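You operate a simulated robot arm through the tools that you are given. There is no shell and no other tool. Be economical: measure what you need, move in short steps, check, and stop when the job is done.

The job below is to be done with a simulated two-armed robot. You get a single attempt, and the scene is never put back.

Task
Take the lid off the clear jar that says "axle" on the steel bench top and lay it down there.

The check looks at the end state, three seconds after you hand in, the way a careful person would. Anything else that was tipped, shoved, dropped, spilled or broken makes it a failure. Lids that push on must go on centred and level and be pressed home; caps that screw on are set level and turned clockwise until they are tight.

Robot
Two 7-joint arms with two-finger grippers on one trunk, on a base that drives. Base frame: it is fixed to the floor where the robot stands at the start and does not move with it; the origin is under the middle of the robot, x ahead of it, y to its left, z up; the surface under the hand at the start is at about z = 820. Lengths are in mm, angles in degrees, forces in N, time in s.
The left shoulder is at the start at [45, 175, 1203], the right one opposite. With the tool pointing down near the work surface each hand reaches from about 100 to 840 mm from the robot's upright axis, wherever it stands, measured 20 degrees to its own side. Payload 2.94 kg a hand.
The tool frame of a hand sits at the grasp point between the pads (the TCP): z along the fingers, y along the line on which they close. The tips reach 30 mm beyond it. The gripper opens to 138 mm. The gripper's body begins 109 mm behind the TCP.
Orientation is that of the tool frame in the base frame, as a unit quaternion [w, x, y, z]. With the fingers straight down and closing along the base's y, the tool's x points along the base's -x, its y along +y and its z along -z.

Tools
- The arms move only by the tool servo_tool. It takes "left_deltas", "right_deltas" or both (then of equal length, played together; a hand with none holds still); each is a list that holds one entry, the list of rows, each a list of 7 numbers: the finger opening in mm, from 0 to 138, then the shift along the tool's x, y, z in mm, then the turn, a rotation vector about the tool's x, y, z in degrees. In form: [[[gripper, tx, ty, tz, rx, ry, rz], ...]]. A call has 1 to 12 rows; each row shifts and turns the commanded pose from where the row before left it, along the tool's axes as they then stand. Each row takes 0.2 s and may step no farther than 50 mm and 8.6 degrees from the row before; otherwise, or with a gripper value out of range, the whole call is refused. Where a pose cannot be reached the arm comes as near as it can. A force on the tool above 40 N (or 10 N above the force at the start of the call, whichever is more), or a blocked arm, ends the call early, and 0.2 s more pass. Each finger halts on what it meets, pressing with about 37 N; the grip force reading is that of the motor and also rises with nothing between the fingers. The clock runs only during rows and for 0.2 s after the last one: add rows that do not move to give the fingers time. The reply holds the time, the measured pose of the TCP, the force on the tool along the base axes, the opening and the grip force, in the units named above and with some noise, with the torque about the TCP (base axes, N m) and any sound that the robot's microphone picked up, and new pictures: "pictures" is both (left out), scene, wrist or none (wrist: the cameras of the hands that moved).
- Cameras (640 x 400 px; columns grow to the right, rows downward): "scene" is now at [119.9, 16.2, 1657.2]; the picture's right is [0.12, -0.99, 0.00], its down [-0.88, -0.10, -0.46] and it looks along [0.46, 0.05, -0.89] (base axes); focal length 286 px, centre (320, 200). "left" rides on the left gripper at [71, -19, -146] in its tool frame; the picture's right is [0.26, 0.96, 0.00], its down [-0.85, 0.23, -0.48] and it looks along [-0.46, 0.12, 0.88] (tool axes); focal length 280 px, centre (320, 200). "right" rides on the right gripper at [71, 19, -146] in its tool frame; the picture's right is [-0.26, 0.96, 0.00], its down [-0.85, -0.23, -0.48] and it looks along [-0.46, -0.12, 0.88] (tool axes); focal length 280 px, centre (320, 200). There is no depth. A picture from a camera that has moved, and an enlarged one, comes with that camera's place and axes in the base frame and with its lens. The place of the scene camera against the robot may be out by one fixed shift of up to 25 mm in any direction.
- move_column(by): slides the trunk up (or, below 0, down) by that many mm; the arms and the scene camera ride with it, the base frame stays. It gives what a move gives, with no picture.
- steer(legs): drives the robot by 1 to 6 legs, each [ahead, turn to the left] in mm and degrees, along the robot's own axes; the way and the turn of a leg run together, so that a leg with both is an arc; at most 1500 mm and 180 degrees a leg. The arms and the cameras ride along, it lands a little off, and it stops where it bumps. It gives what a move gives, and a new picture of the scene camera.
- turn_head(pan, tilt): turns the head with the scene camera to pan (to the left, within 120 degrees either way) and tilt (down, from -29 to 69), counted from straight ahead of the robot. It gives what a move gives, and a new picture of the scene camera.
- inspect(camera, box): a new picture of the part [left, top, right, bottom] of that camera's present view, enlarged. It takes no simulated time.
- job_done(): hands the job in; it is judged then, once.

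Go step by step. Nothing tells you exact positions but the pictures and the camera data: compare them with the known pose of the tool, close in by small moves and look again before you grip or let go. The budget is 120 turns and 260 pictures, counting those below and the enlarged ones. Unless the task says otherwise, let go and move clear before handing in, and close with one line.

The tools are called after ">>>" as a command line: name --argument value ..., lists and objects as JSON in quotes. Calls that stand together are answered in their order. servo_tool: Moves the arms, as the interface text tells. Its arguments: {"type":"object","properties":{"left_deltas":{"type":"array","items":{"type":"array","items":{"type":"array","items":{"type":"number"}}}},"right_deltas":{"type":"array","items":{"type":"array","items":{"type":"array","items":{"type":"number"}}}},"pictures":{"type":"string","enum":["both","scene","wrist","none"]}},"required":[]} The other tools are called the same way: move_column (by) slides the trunk up or down; steer (legs) drives the base; turn_head (pan, tilt) turns the head that bears the scene camera; inspect (camera, box) takes an enlarged picture of a part of a camera's view; job_done () hands the job in.

At the start:

```text
time: 0.0
left_ee_pos: [462.6, 214.0, 1076.9]
left_ee_rot: [0.0, 0.0, 1.0, -0.001]
left_force: [0.6, 0.4, 0.4]
left_ft_torque: [0.0, 0.0, 0.0]
left_gripper_width: 138.0
left_grasp_force: 0.0
right_ee_pos: [381.3, -204.7, 1052.3]
right_ee_rot: [0.0, 0.0, 1.0, 0.001]
right_force: [-0.4, 0.0, 0.2]
right_ft_torque: [0.01, 0.0, -0.01]
right_gripper_width: 138.0
right_grasp_force: 0.1
trunk travel left (down, up): [-375.0, 359.0]
robot x, y, heading: [2.3, -1.1, 0.2]
head pan, tilt: [6.8, 62.5]
```

scene: 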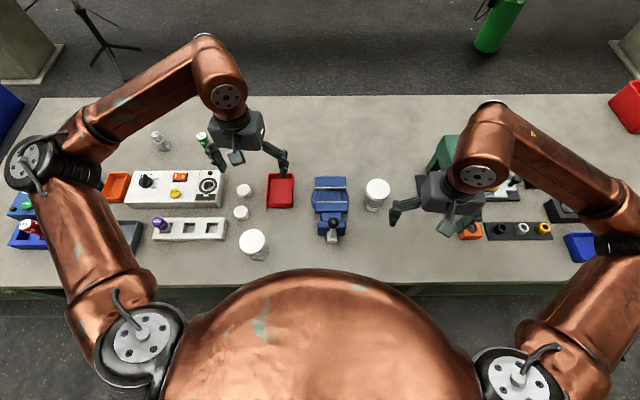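
right: 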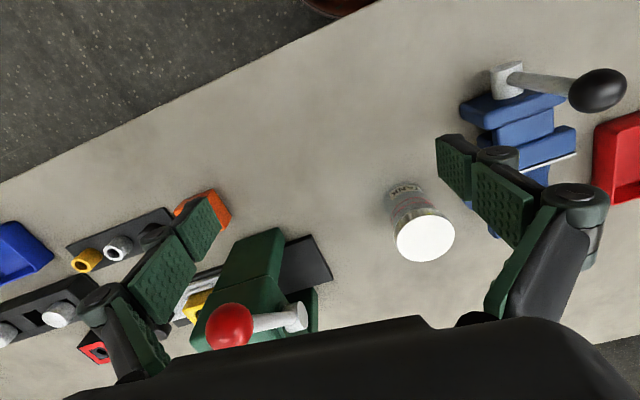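
left: 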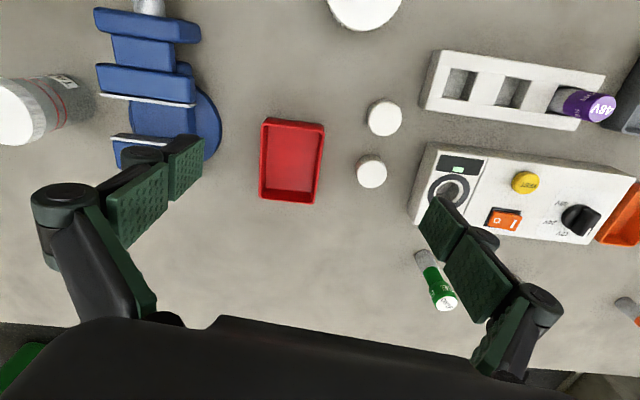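

I see a white-lidded jar right of the blue vise (its label seems to read "TANK"), another large white lid at scene (253,243), and two small ones. I'll enlarge the views to read labels.

>>> inspect --camera "scene" --box '[200, 160, 300, 270]'

>>> inspect --camera "scene" --box '[340, 160, 420, 220]'

>>> inspect --camera "right" --box '[360, 160, 480, 280]'

>>> inspect --camera "left" --box '[0, 50, 120, 160]'

```text
3.64 times, centred on (250, 215) of scene
camera zoom: at [119.9, 16.2, 1657.2], right [0.12, -0.99, 0.0], down [-0.88, -0.1, -0.46], along [0.46, 0.05, -0.89], focal length 1038 px, centre (574, 146)
```

zoom: 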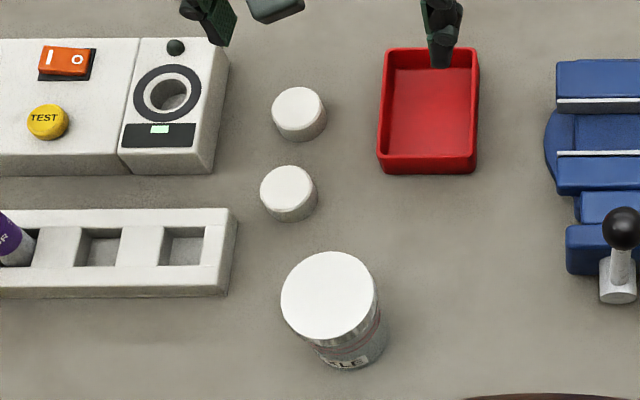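

```text
6.67 times, centred on (380, 190) of scene
camera zoom: at [119.9, 16.2, 1657.2], right [0.12, -0.99, 0.0], down [-0.88, -0.1, -0.46], along [0.46, 0.05, -0.89], focal length 1904 px, centre (-80, 267)
```

zoom: 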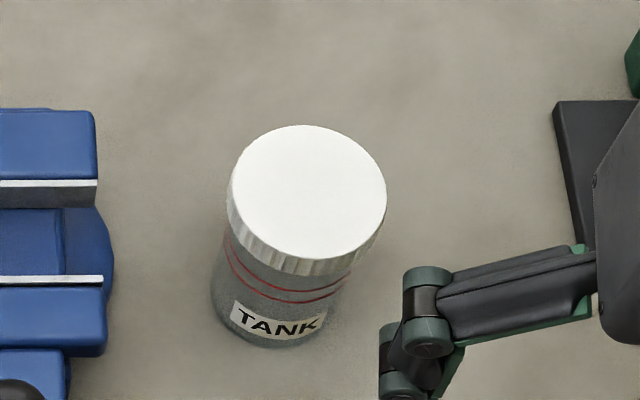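

```text
3.33 times, centred on (420, 220) of right
camera zoom: at [308.9, -185.2, 1198.2], right [0.26, 0.96, 0.0], down [0.85, -0.23, 0.48], along [0.46, -0.12, -0.88], focal length 935 px, centre (-13, 133)
```

zoom: 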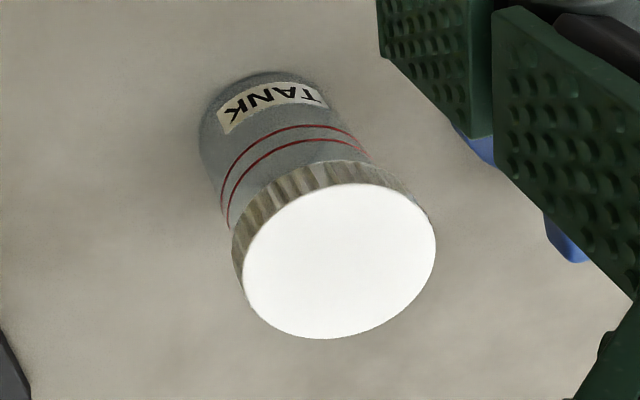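

```text
3.64 times, centred on (60, 105) of left
camera zoom: at [392.4, 195.3, 1223.0], right [-0.26, 0.96, 0.0], down [0.85, 0.23, 0.48], along [0.46, 0.12, -0.88], focal length 1020 px, centre (1266, 546)
```

zoom: 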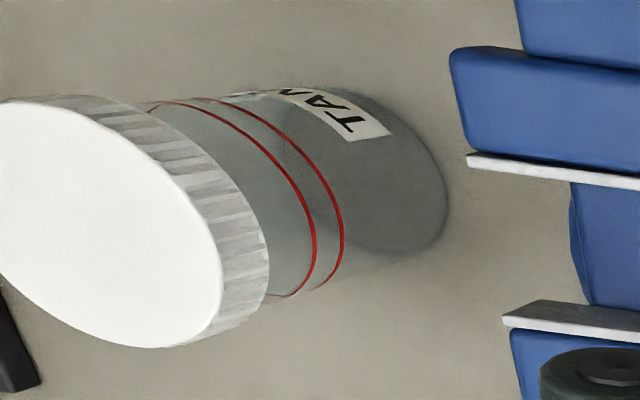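

The jar at scene (253,243) reads "..XLE", about (352, 222), lid top perhaps z≈930. I'll bring the left hand back to view it closer.

>>> servo_tool --left_deltas '[[[138, 40, 0, 0, 0, 0, 0], [138, 40, 0, 0, 0, 0, 0], [138, 40, 0, 0, 0, 0, 0], [138, 0, 0, 0, 0, 0, 0]]]'

>>> inspect --camera "left" --box '[220, 60, 460, 260]'

```text
time: 1.0
left_ee_pos: [342.8, 214.8, 1077.4]
left_ee_rot: [0.0, -0.001, 1.0, 0.0]
left_force: [0.7, 1.3, 0.0]
left_ft_torque: [-0.02, 0.02, 0.0]
left_gripper_width: 138.1
left_grasp_force: 0.0
right_ee_pos: [380.9, -204.3, 1051.5]
right_ee_rot: [-0.001, 0.001, 1.0, 0.0]
right_force: [-0.1, -0.3, -0.5]
right_ft_torque: [0.01, 0.03, 0.0]
right_gripper_width: 138.3
right_grasp_force: 0.1
trunk travel left (down, up): [-375.0, 359.0]
robot x, y, heading: [-0.6, 0.1, 0.4]
head pan, tilt: [6.8, 62.5]
camera scene: at [120.8, 16.1, 1657.1], right [0.12, -0.99, 0.0], down [-0.88, -0.1, -0.46], along [0.46, 0.05, -0.89], focal length 286 px, centre (320, 200)
camera left: at [272.8, 194.8, 1222.3], right [-0.26, 0.96, 0.0], down [0.85, 0.23, 0.48], along [0.46, 0.13, -0.88], focal length 280 px, centre (320, 200)
```

scene: 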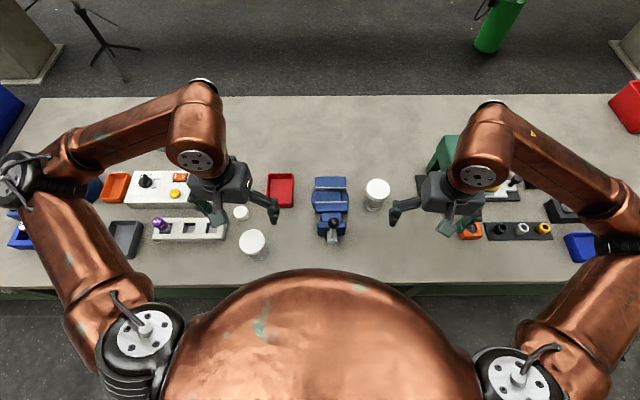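
left: 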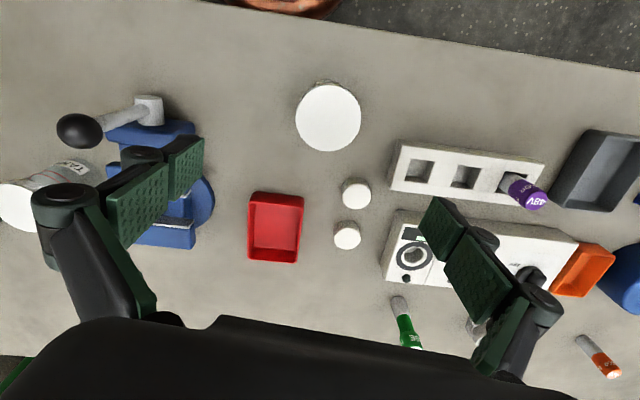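

```text
2.00 times, centred on (340, 160) of left
camera zoom: at [272.8, 194.8, 1222.3], right [-0.26, 0.96, 0.0], down [0.85, 0.23, 0.48], along [0.46, 0.13, -0.88], focal length 561 px, centre (280, 280)
```

zoom: 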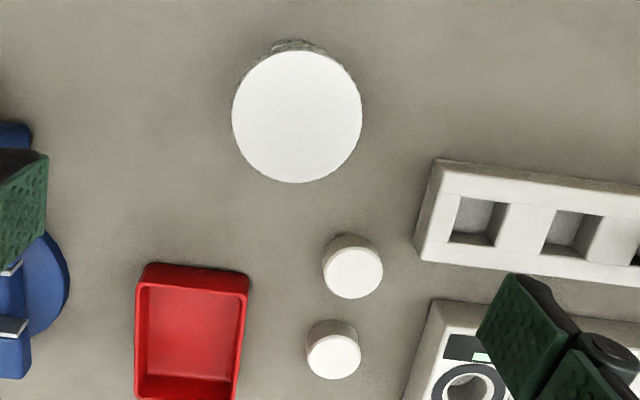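

The jar is seen from above here; I'll enlarge the scene view to see its side.

>>> inspect --camera "scene" --box '[230, 220, 280, 265]'

>>> inspect --camera "left" --box '[280, 60, 380, 160]'

```text
8.89 times, centred on (255, 242) of scene
camera zoom: at [120.8, 16.1, 1657.1], right [0.12, -0.99, 0.0], down [-0.88, -0.1, -0.46], along [0.46, 0.05, -0.89], focal length 2538 px, centre (898, -178)
```

zoom: 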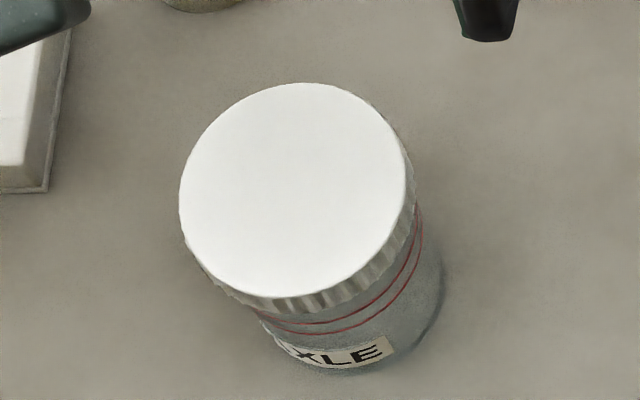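

```text
4.00 times, centred on (330, 110) of left
camera zoom: at [272.8, 194.8, 1222.3], right [-0.26, 0.96, 0.0], down [0.85, 0.23, 0.48], along [0.46, 0.13, -0.88], focal length 1122 px, centre (280, 560)
```

zoom: 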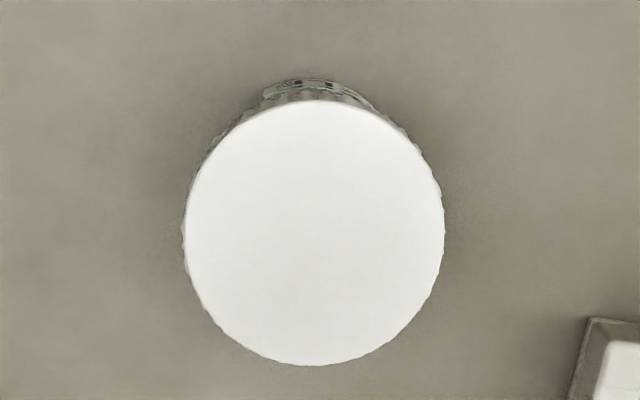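

It's a screw cap with ribs, so the right hand should hold the jar's body from the side while the left hand unscrews from above. First I turn the right hand (yaw 60° left, then pitch up toward horizontal), high above the table.

>>> servo_tool --right_deltas '[[[138, 0, 0, 0, 0, 0, -8.5], [138, 0, 0, 0, 0, 0, -8.5], [138, 0, 0, 0, 0, 0, -8.5], [138, 0, 0, 0, 0, 0, -8.5], [138, 0, 0, 0, 0, 0, -8.5], [138, 0, 0, 0, 0, 0, -8.5], [138, 0, 0, 0, 0, 0, -8.5], [138, 0, 0, 0, 0, 0, 0]]]' --pictures "none"

>>> servo_tool --right_deltas '[[[138, 0, 0, 0, 0, -8.3, 0], [138, 0, 0, 0, 0, -8.3, 0], [138, 0, 0, 0, 0, -8.3, 0], [138, 0, 0, 0, 0, -8.3, 0], [138, 0, 0, 0, 0, -8.3, 0], [138, 0, 0, 0, 0, -8.3, 0], [138, 0, 0, 0, 0, -8.3, 0], [138, 0, 0, 0, 0, -8.3, 0], [138, 0, 0, 0, 0, -8.3, 0], [138, 0, 0, 0, 0, 0, 0]]]'

```text
time: 2.8
left_ee_pos: [342.1, 213.5, 1077.3]
left_ee_rot: [0.0, 0.0, 1.0, 0.0]
left_force: [-0.1, -0.3, -0.1]
left_ft_torque: [-0.01, 0.01, 0.01]
left_gripper_width: 137.9
left_grasp_force: 0.0
right_ee_pos: [380.5, -205.1, 1051.4]
right_ee_rot: [0.0, -0.497, 0.868, 0.0]
right_force: [-0.5, -0.4, 0.6]
right_ft_torque: [-0.01, 0.0, 0.03]
right_gripper_width: 138.0
right_grasp_force: 0.0
trunk travel left (down, up): [-375.0, 359.0]
robot x, y, heading: [2.6, -0.8, 0.1]
head pan, tilt: [6.8, 62.5]
```

```text
time: 5.0
left_ee_pos: [343.7, 213.8, 1076.8]
left_ee_rot: [0.0, 0.0, 1.0, 0.0]
left_force: [0.4, -0.6, 0.2]
left_ft_torque: [-0.01, 0.01, -0.01]
left_gripper_width: 137.9
left_grasp_force: 0.0
right_ee_pos: [324.9, -192.6, 1158.5]
right_ee_rot: [0.42, -0.432, 0.76, 0.242]
right_force: [-0.7, -0.4, -0.3]
right_ft_torque: [0.0, 0.01, -0.01]
right_gripper_width: 137.8
right_grasp_force: 0.0
right hand out of reach, approached as far as the arm can: row 3, 4, 5, 6, 7, 8, 9
trunk travel left (down, up): [-375.0, 359.0]
robot x, y, heading: [-0.9, -0.9, -0.0]
head pan, tilt: [6.8, 62.5]
camera scene: at [120.2, 16.0, 1657.2], right [0.12, -0.99, 0.0], down [-0.88, -0.1, -0.46], along [0.46, 0.05, -0.89], focal length 286 px, centre (320, 200)
camera right: at [224.6, -321.8, 1177.1], right [-0.76, 0.61, 0.23], down [0.22, -0.08, 0.97], along [0.61, 0.79, -0.08], focal length 280 px, centre (320, 200)
```

scene: 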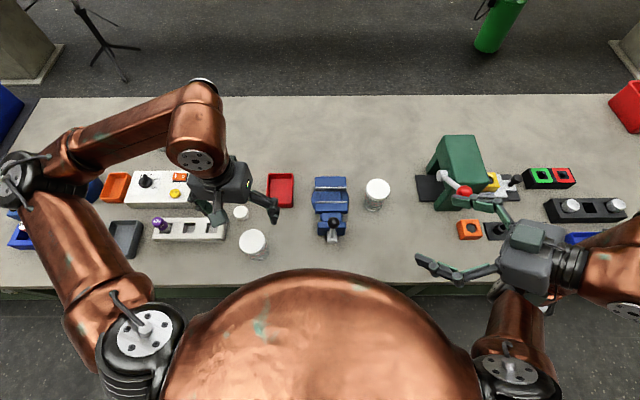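
right: 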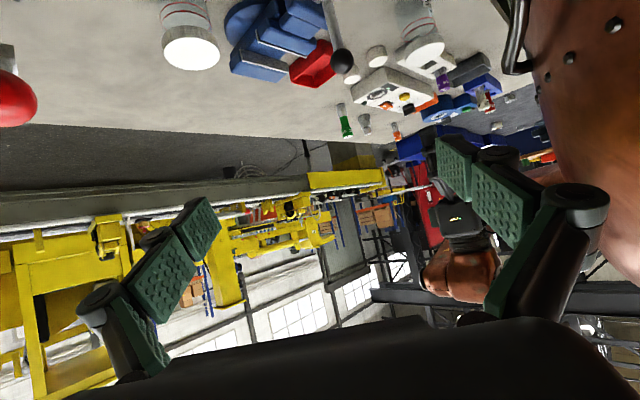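

The right hand reached its limit there and its camera ends up below the hand, so I'll use a steeper pitch (about 40° below horizontal). I back the pitch off and lift the left hand out of the way.

>>> servo_tool --right_deltas '[[[138, 0, 0, 0, 0, 8.3, 0], [138, 0, 0, 0, 0, 8.3, 0], [138, 0, 0, 0, 0, 8.3, 0], [138, 0, 0, 0, 0, 0, 0]]]' --left_deltas '[[[138, 0, 15, -40, 0, 0, 0], [138, 0, 15, -40, 0, 0, 0], [138, 0, 15, -40, 0, 0, 0], [138, 0, 0, 0, 0, 0, 0]]]' --pictures "none"

```text
time: 6.0
left_ee_pos: [344.6, 258.8, 1197.0]
left_ee_rot: [-0.001, -0.001, 1.0, 0.0]
left_force: [0.1, -1.0, -0.6]
left_ft_torque: [-0.01, 0.02, 0.01]
left_gripper_width: 138.2
left_grasp_force: 0.0
right_ee_pos: [324.7, -192.8, 1159.2]
right_ee_rot: [0.247, -0.474, 0.833, 0.142]
right_force: [-0.1, 0.3, 0.1]
right_ft_torque: [0.02, 0.02, 0.0]
right_gripper_width: 137.9
right_grasp_force: 0.0
trunk travel left (down, up): [-375.0, 359.0]
robot x, y, heading: [-1.1, -3.6, 0.2]
head pan, tilt: [6.8, 62.5]
```

Both hands are free to move; I bring the right hand left over the bench at a safe height and pitch it further.

>>> servo_tool --right_deltas '[[[138, -20, 24.7, 32.6, 0, 0, 0], [138, -20, 24.7, 32.6, 0, 0, 0], [138, -20, 24.7, 32.6, 0, 0, 0], [138, -20, 24.7, 32.6, 0, 0, 0], [138, -20, 24.7, 32.6, 0, 0, 0], [138, -20, 24.7, 32.6, 0, 0, 0], [138, 0, 0, 0, 0, -8.5, 0], [138, 0, 0, 0, 0, -8.5, 0], [138, 0, 0, 0, 0, 0, 0]]]'

```text
time: 8.0
left_ee_pos: [345.0, 259.7, 1196.9]
left_ee_rot: [0.0, 0.001, 1.0, 0.001]
left_force: [0.3, 0.7, 1.1]
left_ft_torque: [-0.01, 0.09, -0.02]
left_gripper_width: 138.1
left_grasp_force: 0.0
right_ee_pos: [369.4, 12.2, 1092.0]
right_ee_rot: [0.364, -0.444, 0.793, 0.204]
right_force: [6.1, -8.1, 2.3]
right_ft_torque: [0.31, 0.54, 0.78]
right_gripper_width: 137.8
right_grasp_force: 0.0
right hand out of reach, approached as far as the arm can: row 3, 4, 7, 8
trunk travel left (down, up): [-375.0, 359.0]
robot x, y, heading: [-1.7, 1.5, 0.3]
head pan, tilt: [6.8, 62.5]
camera scene: at [120.5, 17.1, 1657.5], right [0.12, -0.99, 0.0], down [-0.88, -0.1, -0.46], along [0.46, 0.05, -0.89], focal length 286 px, centre (320, 200)
camera right: at [270.3, -111.3, 1133.3], right [-0.73, 0.65, 0.2], down [0.3, 0.04, 0.95], along [0.61, 0.76, -0.23], focal length 280 px, centre (320, 200)
```

scene: 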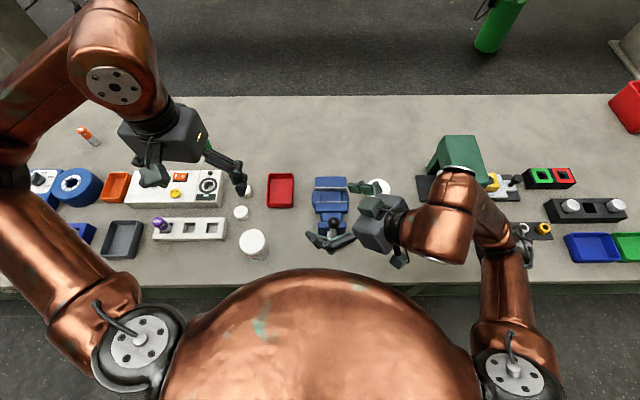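
right: 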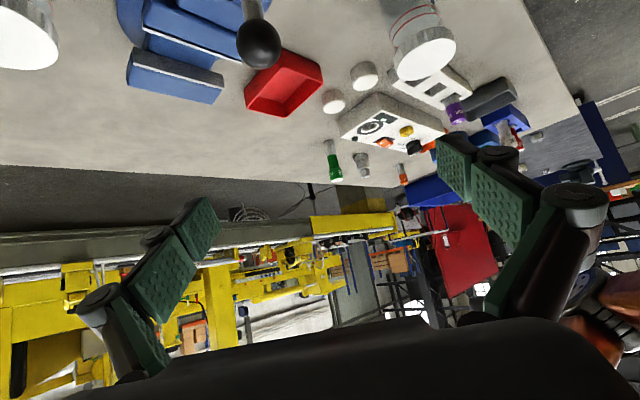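

The near jar is cramping the right arm. I'll back the base up 150 mm and turn left 30° so the jar is straight ahead with room.

>>> steer --legs '[[-150, 0], [0, 30]]'

```text
time: 10.8
left_ee_pos: [23.8, 394.7, 1197.4]
left_ee_rot: [0.0, -0.255, 0.967, 0.001]
left_force: [0.4, -0.6, -0.9]
left_ft_torque: [0.06, 0.01, 0.03]
left_gripper_width: 138.0
left_grasp_force: 0.0
right_ee_pos: [163.7, 192.1, 1090.7]
right_ee_rot: [0.294, -0.63, 0.654, 0.298]
right_force: [-1.1, 0.3, -1.6]
right_ft_torque: [0.07, -0.08, -0.12]
right_gripper_width: 137.9
right_grasp_force: 0.0
trunk travel left (down, up): [-375.0, 359.0]
robot x, y, heading: [-144.2, 1.2, 29.3]
head pan, tilt: [6.8, 62.5]
camera scene: at [-44.6, 63.5, 1657.1], right [0.59, -0.81, 0.0], down [-0.72, -0.52, -0.46], along [0.37, 0.27, -0.89], focal length 286 px, centre (320, 200)
```

scene: 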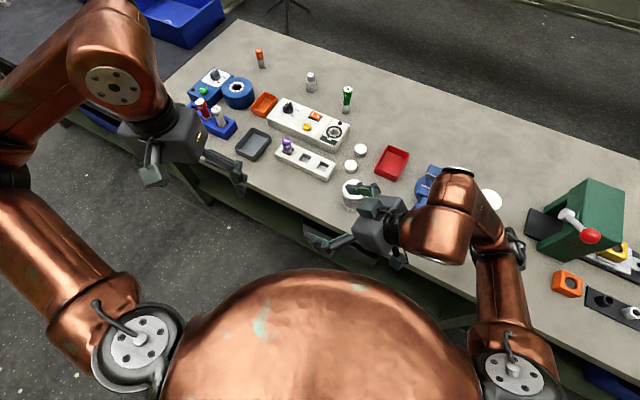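

Jar is now ahead of the robot. I rotate the right hand's yaw back to about 60° and bring it to a stand-off right-near of the jar, to look at it with its camera.

>>> servo_tool --right_deltas '[[[138, 0, 0, 0, 5.3, 0, 4.55], [138, 0, 0, 0, 5.3, 0, 4.55], [138, 0, 0, 0, 5.3, 0, 4.55], [138, 0, 0, 0, 5.3, 0, 4.55], [138, 27.7, -27.6, -4.7, 0, 0, 0], [138, 27.7, -27.6, -4.7, 0, 0, 0], [138, 27.7, -27.6, -4.7, 0, 0, 0], [138, 27.7, -27.6, -4.7, 0, 0, 0], [138, 27.7, -27.6, -4.7, 0, 0, 0], [138, 0, 0, 0, 0, 0, 0]]]'

```text
time: 13.0
left_ee_pos: [24.0, 396.2, 1198.4]
left_ee_rot: [0.0, -0.255, 0.967, 0.0]
left_force: [0.1, -0.5, 1.4]
left_ft_torque: [0.03, -0.01, -0.01]
left_gripper_width: 137.9
left_grasp_force: 0.0
right_ee_pos: [235.4, 184.4, 1109.9]
right_ee_rot: [0.353, -0.455, 0.789, 0.214]
right_force: [0.5, 1.0, -0.2]
right_ft_torque: [-0.03, 0.01, -0.03]
right_gripper_width: 138.1
right_grasp_force: 0.0
right hand out of reach, approached as far as the arm can: row 1, 2, 3, 5, 6, 7, 8, 9
trunk travel left (down, up): [-375.0, 359.0]
robot x, y, heading: [-149.0, -0.6, 29.4]
head pan, tilt: [6.8, 62.5]
camera scene: at [-44.7, 64.3, 1657.2], right [0.59, -0.81, 0.0], down [-0.72, -0.52, -0.46], along [0.37, 0.27, -0.89], focal length 286 px, centre (320, 200)
camera right: at [141.5, 56.4, 1153.0], right [-0.75, 0.63, 0.21], down [0.31, 0.05, 0.95], along [0.58, 0.78, -0.24], focal length 280 px, centre (320, 200)
```

scene: 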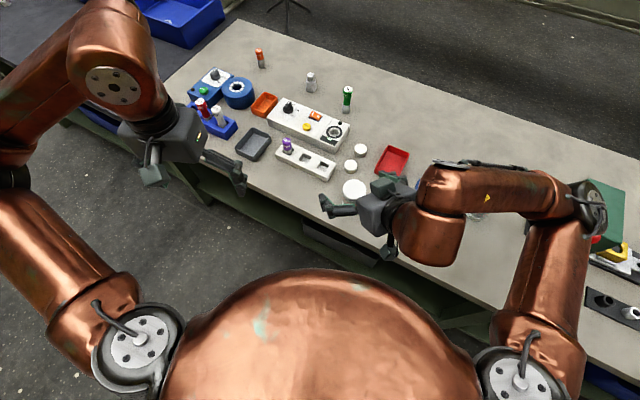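
right: 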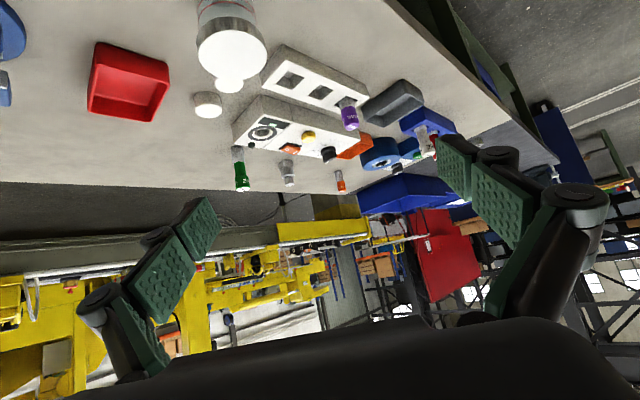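

The right arm is folded too tight; backing 130 mm further gives room for both hands.

>>> steer --legs '[[-130, 0]]'

```text
time: 14.3
left_ee_pos: [-91.4, 329.7, 1196.5]
left_ee_rot: [0.0, -0.254, 0.967, 0.0]
left_force: [0.0, 0.1, -0.2]
left_ft_torque: [0.01, 0.0, 0.03]
left_gripper_width: 137.9
left_grasp_force: 0.0
right_ee_pos: [121.6, 118.3, 1109.8]
right_ee_rot: [0.354, -0.454, 0.789, 0.214]
right_force: [-0.2, -0.2, 0.7]
right_ft_torque: [0.05, -0.01, -0.02]
right_gripper_width: 138.1
right_grasp_force: 0.1
trunk travel left (down, up): [-375.0, 359.0]
robot x, y, heading: [-259.7, -61.1, 29.2]
head pan, tilt: [6.8, 62.5]
camera scene: at [-159.4, -0.8, 1657.3], right [0.59, -0.81, 0.0], down [-0.72, -0.52, -0.46], along [0.37, 0.27, -0.89], focal length 286 px, centre (320, 200)
```

scene: 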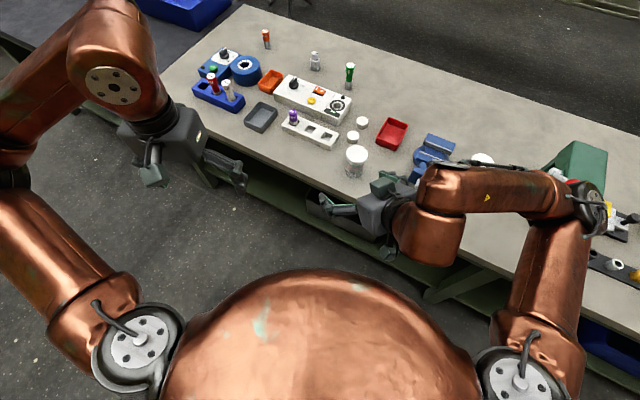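

Now I move the right hand to the stand-off point right and near of the jar.

>>> servo_tool --right_deltas '[[[138, 19.5, -27.5, 11.1, 0, 0, 0], [138, 19.5, -27.5, 11.1, 0, 0, 0], [138, 19.5, -27.5, 11.1, 0, 0, 0], [138, 19.5, -27.5, 11.1, 0, 0, 0], [138, 19.5, -27.5, 11.1, 0, 0, 0], [138, 0, 0, 0, 0, 0, 0]]]'

```text
time: 15.7
left_ee_pos: [-90.7, 330.2, 1197.1]
left_ee_rot: [0.0, -0.254, 0.967, 0.0]
left_force: [0.4, -0.5, -1.2]
left_ft_torque: [-0.01, -0.04, -0.04]
left_gripper_width: 138.0
left_grasp_force: 0.2
right_ee_pos: [246.0, 22.5, 994.2]
right_ee_rot: [0.354, -0.455, 0.789, 0.214]
right_force: [0.6, -0.6, 0.1]
right_ft_torque: [-0.01, -0.03, 0.02]
right_gripper_width: 137.8
right_grasp_force: 0.2
right hand out of reach, approached as far as the arm can: row 1
trunk travel left (down, up): [-375.0, 359.0]
robot x, y, heading: [-264.9, -62.8, 29.5]
head pan, tilt: [6.8, 62.5]
camera scene: at [-158.4, -0.4, 1657.2], right [0.59, -0.81, 0.0], down [-0.72, -0.52, -0.46], along [0.37, 0.27, -0.89], focal length 286 px, centre (320, 200)
camera right: at [152.1, -105.1, 1036.8], right [-0.75, 0.63, 0.21], down [0.31, 0.05, 0.95], along [0.58, 0.78, -0.24], focal length 280 px, centre (320, 200)
```

scene: 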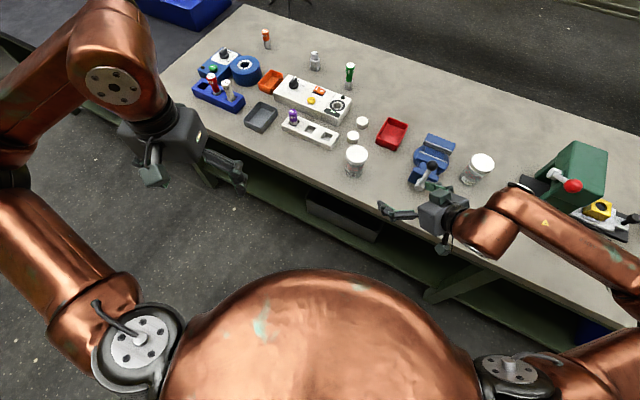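
right: 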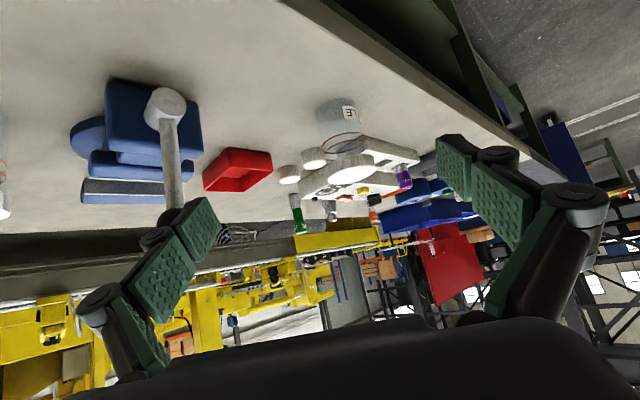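

The right hand now sees the jar from the side. I'll enlarge both views to triangulate it.

>>> inspect --camera "right" --box '[280, 80, 420, 200]'

>>> inspect --camera "scene" --box '[320, 120, 480, 230]'

```text
3.33 times, centred on (350, 140) of right
camera zoom: at [152.1, -105.1, 1036.8], right [-0.75, 0.63, 0.21], down [0.31, 0.05, 0.95], along [0.58, 0.78, -0.24], focal length 935 px, centre (220, 400)
```

zoom: 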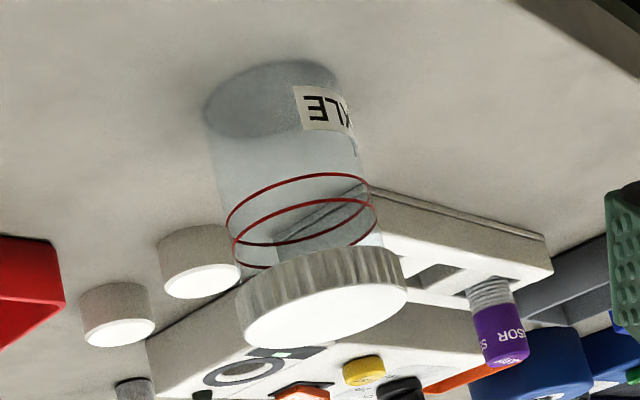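

```text
3.64 times, centred on (400, 175) of scene
camera zoom: at [-158.4, -0.4, 1657.2], right [0.59, -0.81, 0.0], down [-0.72, -0.52, -0.46], along [0.37, 0.27, -0.89], focal length 1038 px, centre (29, 291)
```

zoom: 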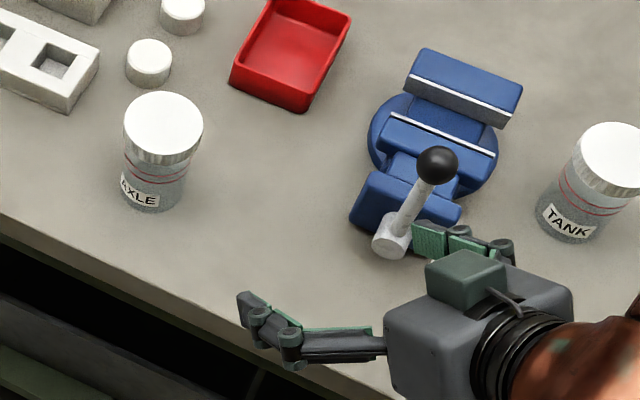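

Triangulation puts the jar at about (331, 219), lid top z≈920, lid Ø≈70, body Ø≈61. I level the right hand a bit more and go to a pre-grasp point 140 mm back along its fingers.

>>> servo_tool --right_deltas '[[[104, 0, 0, 0, 0, -5.7, 0], [104, 0, 0, 0, 0, -5.7, 0], [104, 6.3, 8.2, 38.2, 0, 0, 0], [104, 6.3, 8.2, 38.2, 0, 0, 0], [104, 6.3, 8.2, 38.2, 0, 0, 0], [104, 0, 0, 0, 0, 0, 0]]]'

>>> inspect --camera "right" --box '[160, 0, 560, 250]'

>>> inspect --camera "scene" --box '[320, 120, 480, 230]'

```text
time: 17.1
left_ee_pos: [-89.6, 329.7, 1198.6]
left_ee_rot: [0.0, -0.254, 0.967, 0.0]
left_force: [-1.2, 0.2, -0.3]
left_ft_torque: [0.04, -0.04, -0.03]
left_gripper_width: 137.9
left_grasp_force: 0.1
right_ee_pos: [265.8, 112.2, 920.6]
right_ee_rot: [0.429, -0.432, 0.75, 0.259]
right_force: [0.1, 0.5, 0.5]
right_ft_torque: [0.01, 0.0, 0.01]
right_gripper_width: 104.0
right_grasp_force: 0.0
trunk travel left (down, up): [-375.0, 359.0]
robot x, y, heading: [-260.7, -63.0, 29.6]
head pan, tilt: [6.8, 62.5]
camera scene: at [-159.3, -1.7, 1657.3], right [0.59, -0.81, 0.0], down [-0.72, -0.52, -0.46], along [0.37, 0.27, -0.89], focal length 286 px, centre (320, 200)
camera right: at [168.5, -18.0, 932.5], right [-0.77, 0.59, 0.24], down [0.22, -0.12, 0.97], along [0.6, 0.8, -0.04], focal length 280 px, centre (320, 200)
```

scene: 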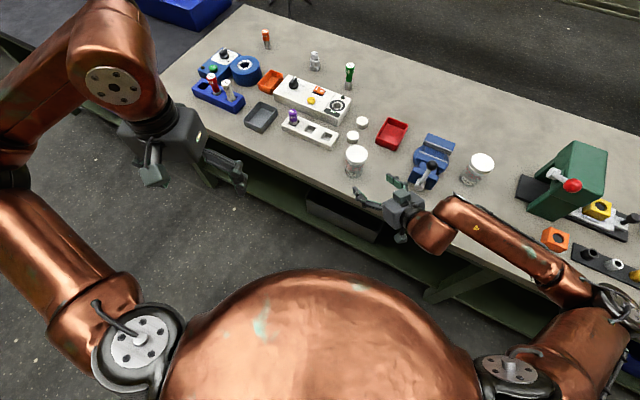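
right: 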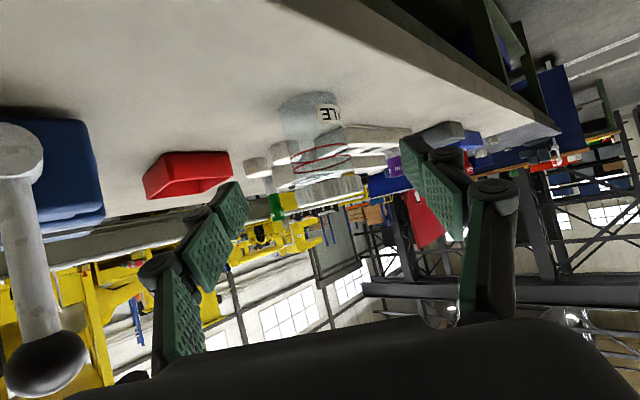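

```text
1.60 times, centred on (360, 125) of right
camera zoom: at [168.5, -18.0, 932.5], right [-0.77, 0.59, 0.24], down [0.22, -0.12, 0.97], along [0.6, 0.8, -0.04], focal length 449 px, centre (256, 320)
```

zoom: 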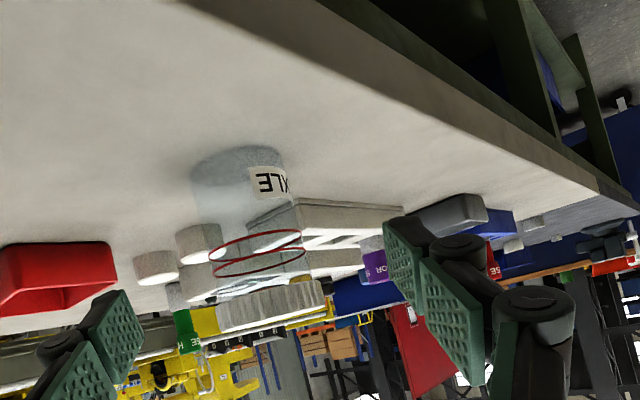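

```text
3.64 times, centred on (400, 175) of scene
camera zoom: at [-159.3, -1.7, 1657.3], right [0.59, -0.81, 0.0], down [-0.72, -0.52, -0.46], along [0.37, 0.27, -0.89], focal length 1038 px, centre (29, 291)
```

zoom: 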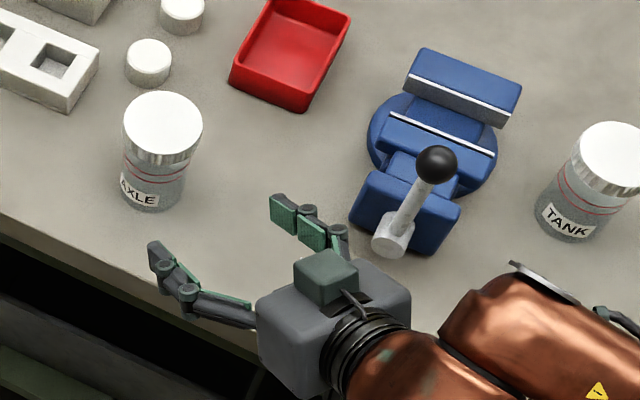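

The approach line lines up with the jar within a couple of mm. I advance 95 mm along the fingers and look again.

>>> servo_tool --right_deltas '[[[104, -1, 0, 32, 0, 0, 0], [104, -1, 0, 32, 0, 0, 0], [104, -1, -1, 31, 0, 0, 0], [104, 0, 0, 0, 0, 0, 0]]]' --pictures "wrist"

>>> inspect --camera "scene" --box '[320, 120, 420, 220]'

```text
time: 18.1
left_ee_pos: [-89.5, 329.7, 1197.6]
left_ee_rot: [0.0, -0.255, 0.967, 0.0]
left_force: [-0.4, 0.1, 0.7]
left_ft_torque: [0.02, 0.0, 0.04]
left_gripper_width: 138.1
left_grasp_force: 0.0
right_ee_pos: [310.4, 184.8, 874.7]
right_ee_rot: [0.43, -0.431, 0.75, 0.259]
right_force: [0.4, 0.0, 0.0]
right_ft_torque: [-0.02, 0.03, -0.03]
right_gripper_width: 104.0
right_grasp_force: 0.0
trunk travel left (down, up): [-375.0, 359.0]
robot x, y, heading: [-263.5, -64.2, 29.5]
head pan, tilt: [6.8, 62.5]
camera right: at [212.9, 53.7, 887.0], right [-0.77, 0.59, 0.24], down [0.22, -0.12, 0.97], along [0.6, 0.8, -0.04], focal length 280 px, centre (320, 200)
```

right: 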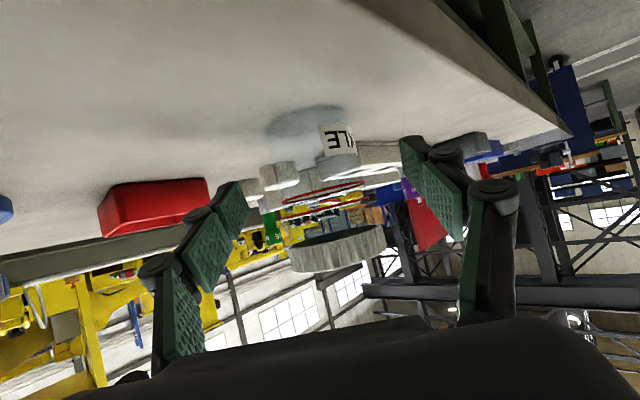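

```text
4.00 times, centred on (370, 170) of scene
camera zoom: at [-159.0, -1.2, 1657.3], right [0.59, -0.81, 0.0], down [-0.72, -0.52, -0.46], along [0.37, 0.27, -0.89], focal length 1142 px, centre (120, 320)
```

zoom: 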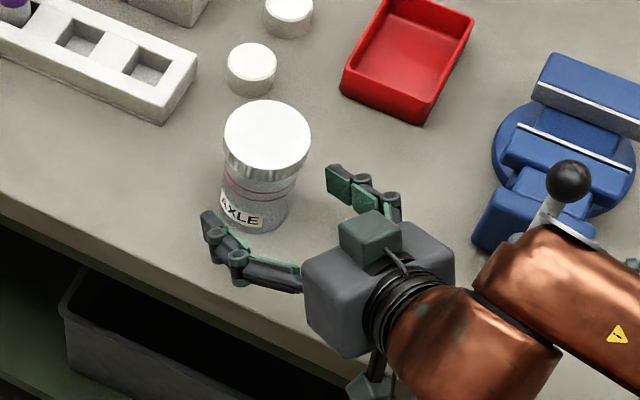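

The vise knob is near (403, 10, 979), clear of the forearm by several cm. I finish the approach to put the pads around the jar body.

>>> servo_tool --right_deltas '[[[104, 0, 0, 23, 0, 0, 0], [104, 0, 0, 23, 0, 0, 0], [104, 0, 0, 0, 0, 0, 0]]]' --pictures "wrist"

>>> inspect --camera "scene" --box '[320, 120, 420, 220]'

```text
time: 18.9
left_ee_pos: [-89.4, 330.2, 1198.4]
left_ee_rot: [-0.001, -0.253, 0.967, 0.0]
left_force: [0.6, -0.3, 0.1]
left_ft_torque: [0.0, -0.05, 0.01]
left_gripper_width: 137.9
left_grasp_force: 0.1
right_ee_pos: [331.1, 221.7, 853.2]
right_ee_rot: [0.43, -0.431, 0.75, 0.258]
right_force: [0.1, 0.2, 0.2]
right_ft_torque: [-0.04, 0.02, -0.01]
right_gripper_width: 104.1
right_grasp_force: 0.1
trunk travel left (down, up): [-375.0, 359.0]
robot x, y, heading: [-262.5, -61.0, 29.4]
head pan, tilt: [6.8, 62.5]
camera right: at [233.8, 89.3, 864.5], right [-0.77, 0.59, 0.24], down [0.22, -0.11, 0.97], along [0.6, 0.8, -0.04], focal length 280 px, centre (320, 200)
```

right: 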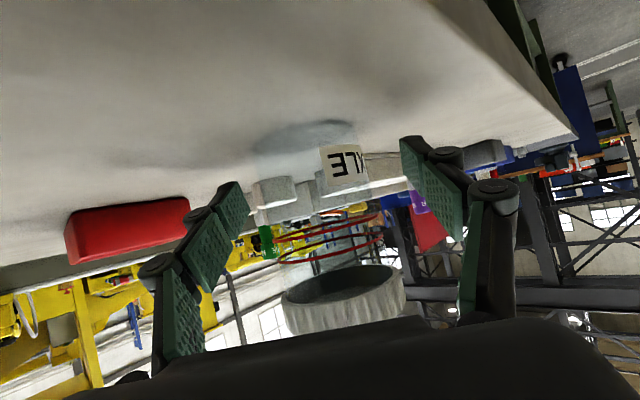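

```text
4.00 times, centred on (370, 170) of scene
camera zoom: at [-158.8, -0.8, 1657.2], right [0.59, -0.81, 0.0], down [-0.72, -0.52, -0.46], along [0.37, 0.27, -0.89], focal length 1142 px, centre (120, 320)
```

zoom: 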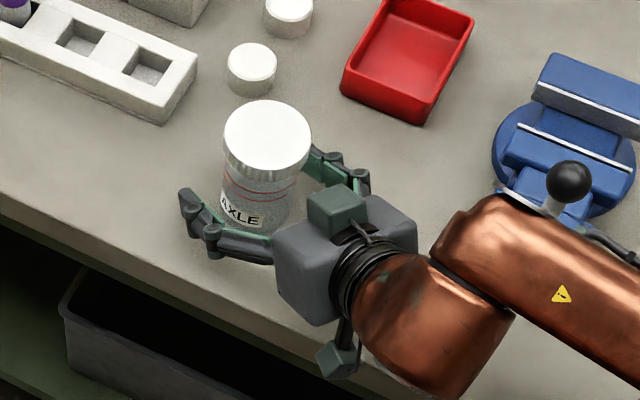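

The pads straddle the body. I close partway, to about 68 mm, and look at the clearance on both sides.

>>> servo_tool --right_deltas '[[[68, 0, 0, 0, 0, 0, 0], [68, 0, 0, 0, 0, 0, 0], [68, 0, 0, 0, 0, 0, 0], [68, 0, 0, 0, 0, 0, 0]]]' --pictures "wrist"

>>> inspect --camera "scene" --box '[330, 130, 400, 200]'

```text
time: 19.9
left_ee_pos: [-89.8, 330.7, 1197.3]
left_ee_rot: [0.001, -0.253, 0.967, 0.0]
left_force: [-0.3, 0.4, -0.3]
left_ft_torque: [0.0, -0.02, 0.03]
left_gripper_width: 137.8
left_grasp_force: 0.1
right_ee_pos: [330.5, 220.5, 853.3]
right_ee_rot: [0.43, -0.431, 0.75, 0.258]
right_force: [0.5, -0.1, 0.7]
right_ft_torque: [0.04, 0.01, -0.04]
right_gripper_width: 67.8
right_grasp_force: 0.1
trunk travel left (down, up): [-375.0, 359.0]
robot x, y, heading: [-261.7, -63.7, 29.5]
head pan, tilt: [6.8, 62.5]
camera right: at [233.7, 89.6, 864.7], right [-0.77, 0.59, 0.24], down [0.22, -0.11, 0.97], along [0.6, 0.8, -0.04], focal length 280 px, centre (320, 200)
```

right: 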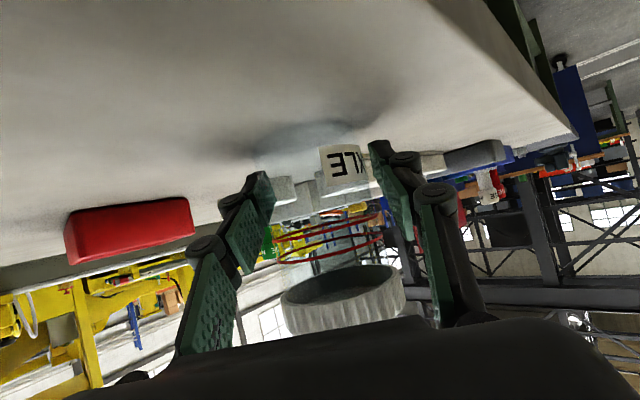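

```text
5.71 times, centred on (365, 165) of scene
camera zoom: at [-158.6, -0.3, 1657.2], right [0.59, -0.81, 0.0], down [-0.72, -0.52, -0.46], along [0.37, 0.27, -0.89], focal length 1632 px, centre (63, 400)
```

zoom: 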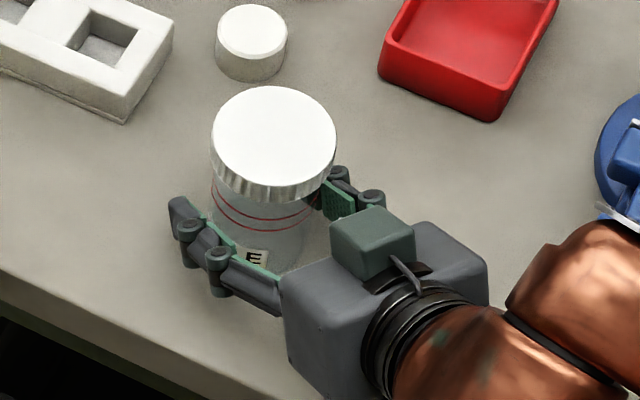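

Jar is centred between the pads. I close to grip.

>>> servo_tool --right_deltas '[[[64, 0, 0, 0, 0, 0, 0], [60, 0, 0, 0, 0, 0, 0], [50, 0, 0, 0, 0, 0, 0], [45, 0, 0, 0, 0, 0, 0], [45, 0, 0, 0, 0, 0, 0]]]' --pictures "wrist"

>>> inspect --camera "scene" --box '[330, 130, 400, 200]'

```text
time: 21.1
left_ee_pos: [-89.3, 330.1, 1198.1]
left_ee_rot: [0.0, -0.254, 0.967, -0.001]
left_force: [0.0, 0.1, -0.3]
left_ft_torque: [-0.01, 0.04, 0.0]
left_gripper_width: 137.9
left_grasp_force: 0.1
right_ee_pos: [331.0, 220.6, 853.6]
right_ee_rot: [0.43, -0.431, 0.75, 0.259]
right_force: [0.3, -1.8, 2.5]
right_ft_torque: [-0.09, -0.11, 0.0]
right_gripper_width: 59.9
right_grasp_force: 37.1
trunk travel left (down, up): [-375.0, 359.0]
robot x, y, heading: [-261.2, -66.9, 29.3]
head pan, tilt: [6.8, 62.5]
camera right: at [233.6, 89.7, 864.8], right [-0.77, 0.59, 0.24], down [0.22, -0.11, 0.97], along [0.6, 0.8, -0.04], focal length 280 px, centre (320, 200)
```

right: 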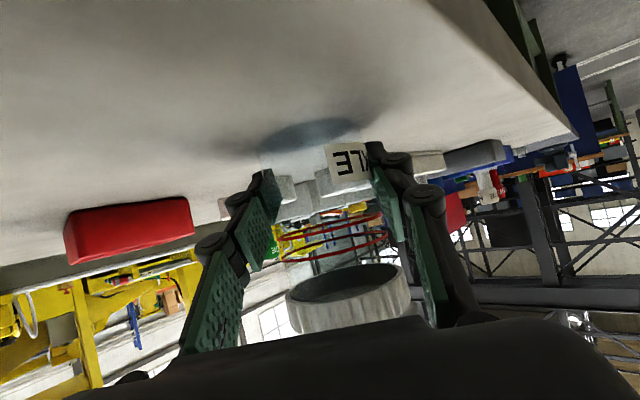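

```text
5.71 times, centred on (365, 165) of scene
camera zoom: at [-158.7, -0.4, 1657.2], right [0.59, -0.81, 0.0], down [-0.72, -0.52, -0.46], along [0.37, 0.27, -0.89], focal length 1632 px, centre (63, 400)
```

zoom: 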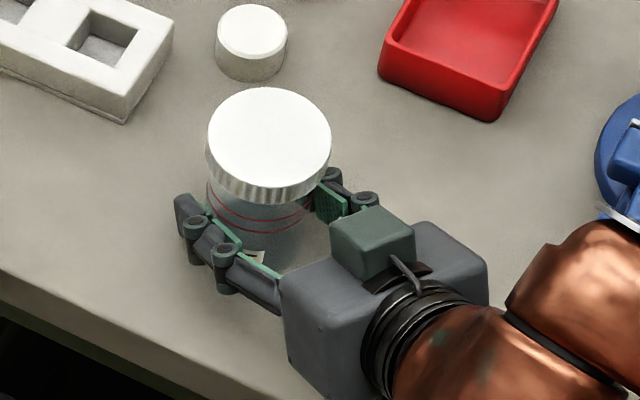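

Jar is held firmly at 59.9 mm. Now I bring the left hand over the jar, high first.

>>> servo_tool --left_deltas '[[[110, -31.5, -30, 0, 0, 0, 0], [110, -31.5, -30, 0, 0, 0, 0], [110, -31.5, -30, 0, 0, 0, 0], [110, -31.5, -30, 0, 0, 0, 0], [110, -31.5, -30, 0, 0, 0, 0], [110, -31.5, -30, 0, 0, 0, 0], [110, -31.5, -30, 0, 0, 0, 0], [110, -31.5, -30, 0, 0, 0, 0], [110, -31.5, -30, 30, 0, 0, 0], [110, -31.5, -30, 30, 0, 0, 0], [110, 0, 0, 40, 0, 0, 0], [110, 0, 0, 0, 0, 0, 0]]]'

>>> inspect --camera "left" --box '[220, 60, 460, 260]'

```text
refused: row 9 steps farther than a row can; nothing moved
```

```text
2.00 times, centred on (340, 160) of left
camera zoom: at [-141.8, 278.6, 1342.4], right [-0.7, 0.71, 0.0], down [0.63, 0.62, 0.48], along [0.34, 0.33, -0.88], focal length 561 px, centre (280, 280)
```

zoom: 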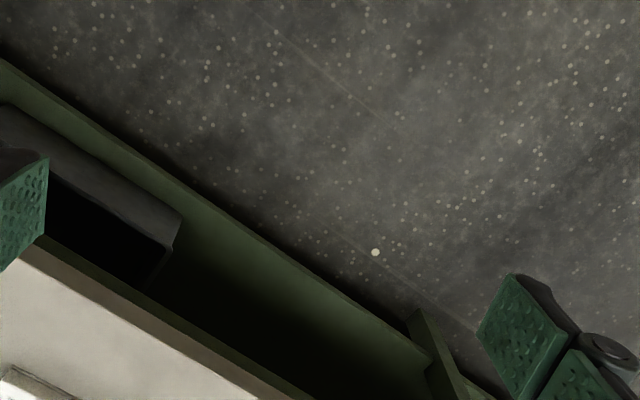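

The call was refused for step size; I split the downward part off.

>>> servo_tool --left_deltas '[[[110, -31.5, -30, 0, 0, 0, 0], [110, -31.5, -30, 0, 0, 0, 0], [110, -31.5, -30, 0, 0, 0, 0], [110, -31.5, -30, 0, 0, 0, 0], [110, -31.5, -30, 0, 0, 0, 0], [110, -31.5, -30, 0, 0, 0, 0], [110, -31.5, -30, 0, 0, 0, 0], [110, -31.5, -30, 0, 0, 0, 0], [110, -31.5, -30, 0, 0, 0, 0], [110, -31.5, -30, 0, 0, 0, 0], [110, 0, 0, 45, 0, 0, 0], [110, 0, 0, 0, 0, 0, 0]]]'

>>> inspect --camera "left" --box '[220, 60, 460, 260]'

```text
time: 23.7
left_ee_pos: [330.9, 221.0, 1154.5]
left_ee_rot: [-0.001, -0.254, 0.967, 0.001]
left_force: [-0.1, 0.2, -0.1]
left_ft_torque: [0.02, 0.01, 0.01]
left_gripper_width: 110.1
left_grasp_force: 0.0
right_ee_pos: [330.3, 219.4, 853.3]
right_ee_rot: [0.43, -0.431, 0.75, 0.259]
right_force: [-2.0, -0.7, 5.4]
right_ft_torque: [-0.09, -0.11, 0.0]
right_gripper_width: 59.6
right_grasp_force: 37.0
trunk travel left (down, up): [-375.0, 359.0]
robot x, y, heading: [-259.9, -63.9, 29.6]
head pan, tilt: [6.8, 62.5]
camera scene: at [-158.2, -2.4, 1657.3], right [0.59, -0.81, 0.0], down [-0.72, -0.52, -0.46], along [0.37, 0.27, -0.89], focal length 286 px, centre (320, 200)
camera left: at [279.8, 169.4, 1300.0], right [-0.7, 0.71, 0.0], down [0.63, 0.62, 0.48], along [0.34, 0.33, -0.88], focal length 280 px, centre (320, 200)
```

scene: 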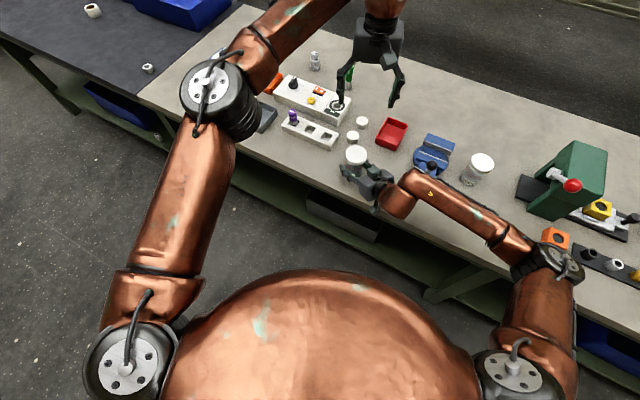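
left: 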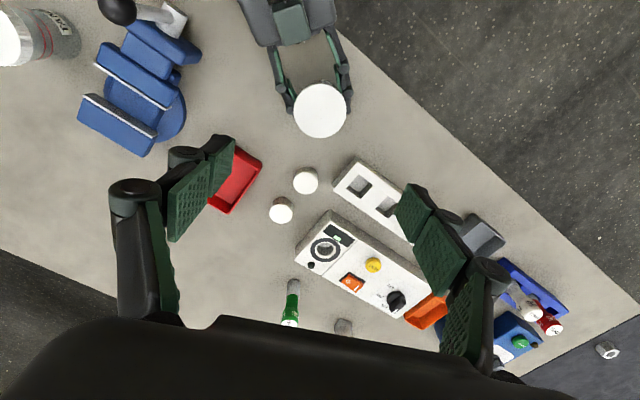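

```text
2.00 times, centred on (340, 160) of left
camera zoom: at [279.8, 169.4, 1300.0], right [-0.7, 0.71, 0.0], down [0.63, 0.62, 0.48], along [0.34, 0.33, -0.88], focal length 561 px, centre (280, 280)
```

zoom: 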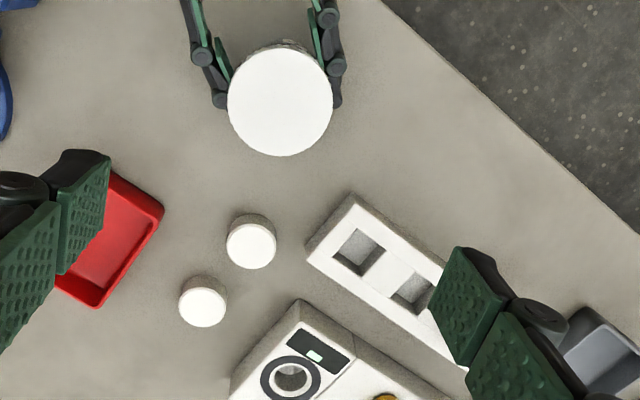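

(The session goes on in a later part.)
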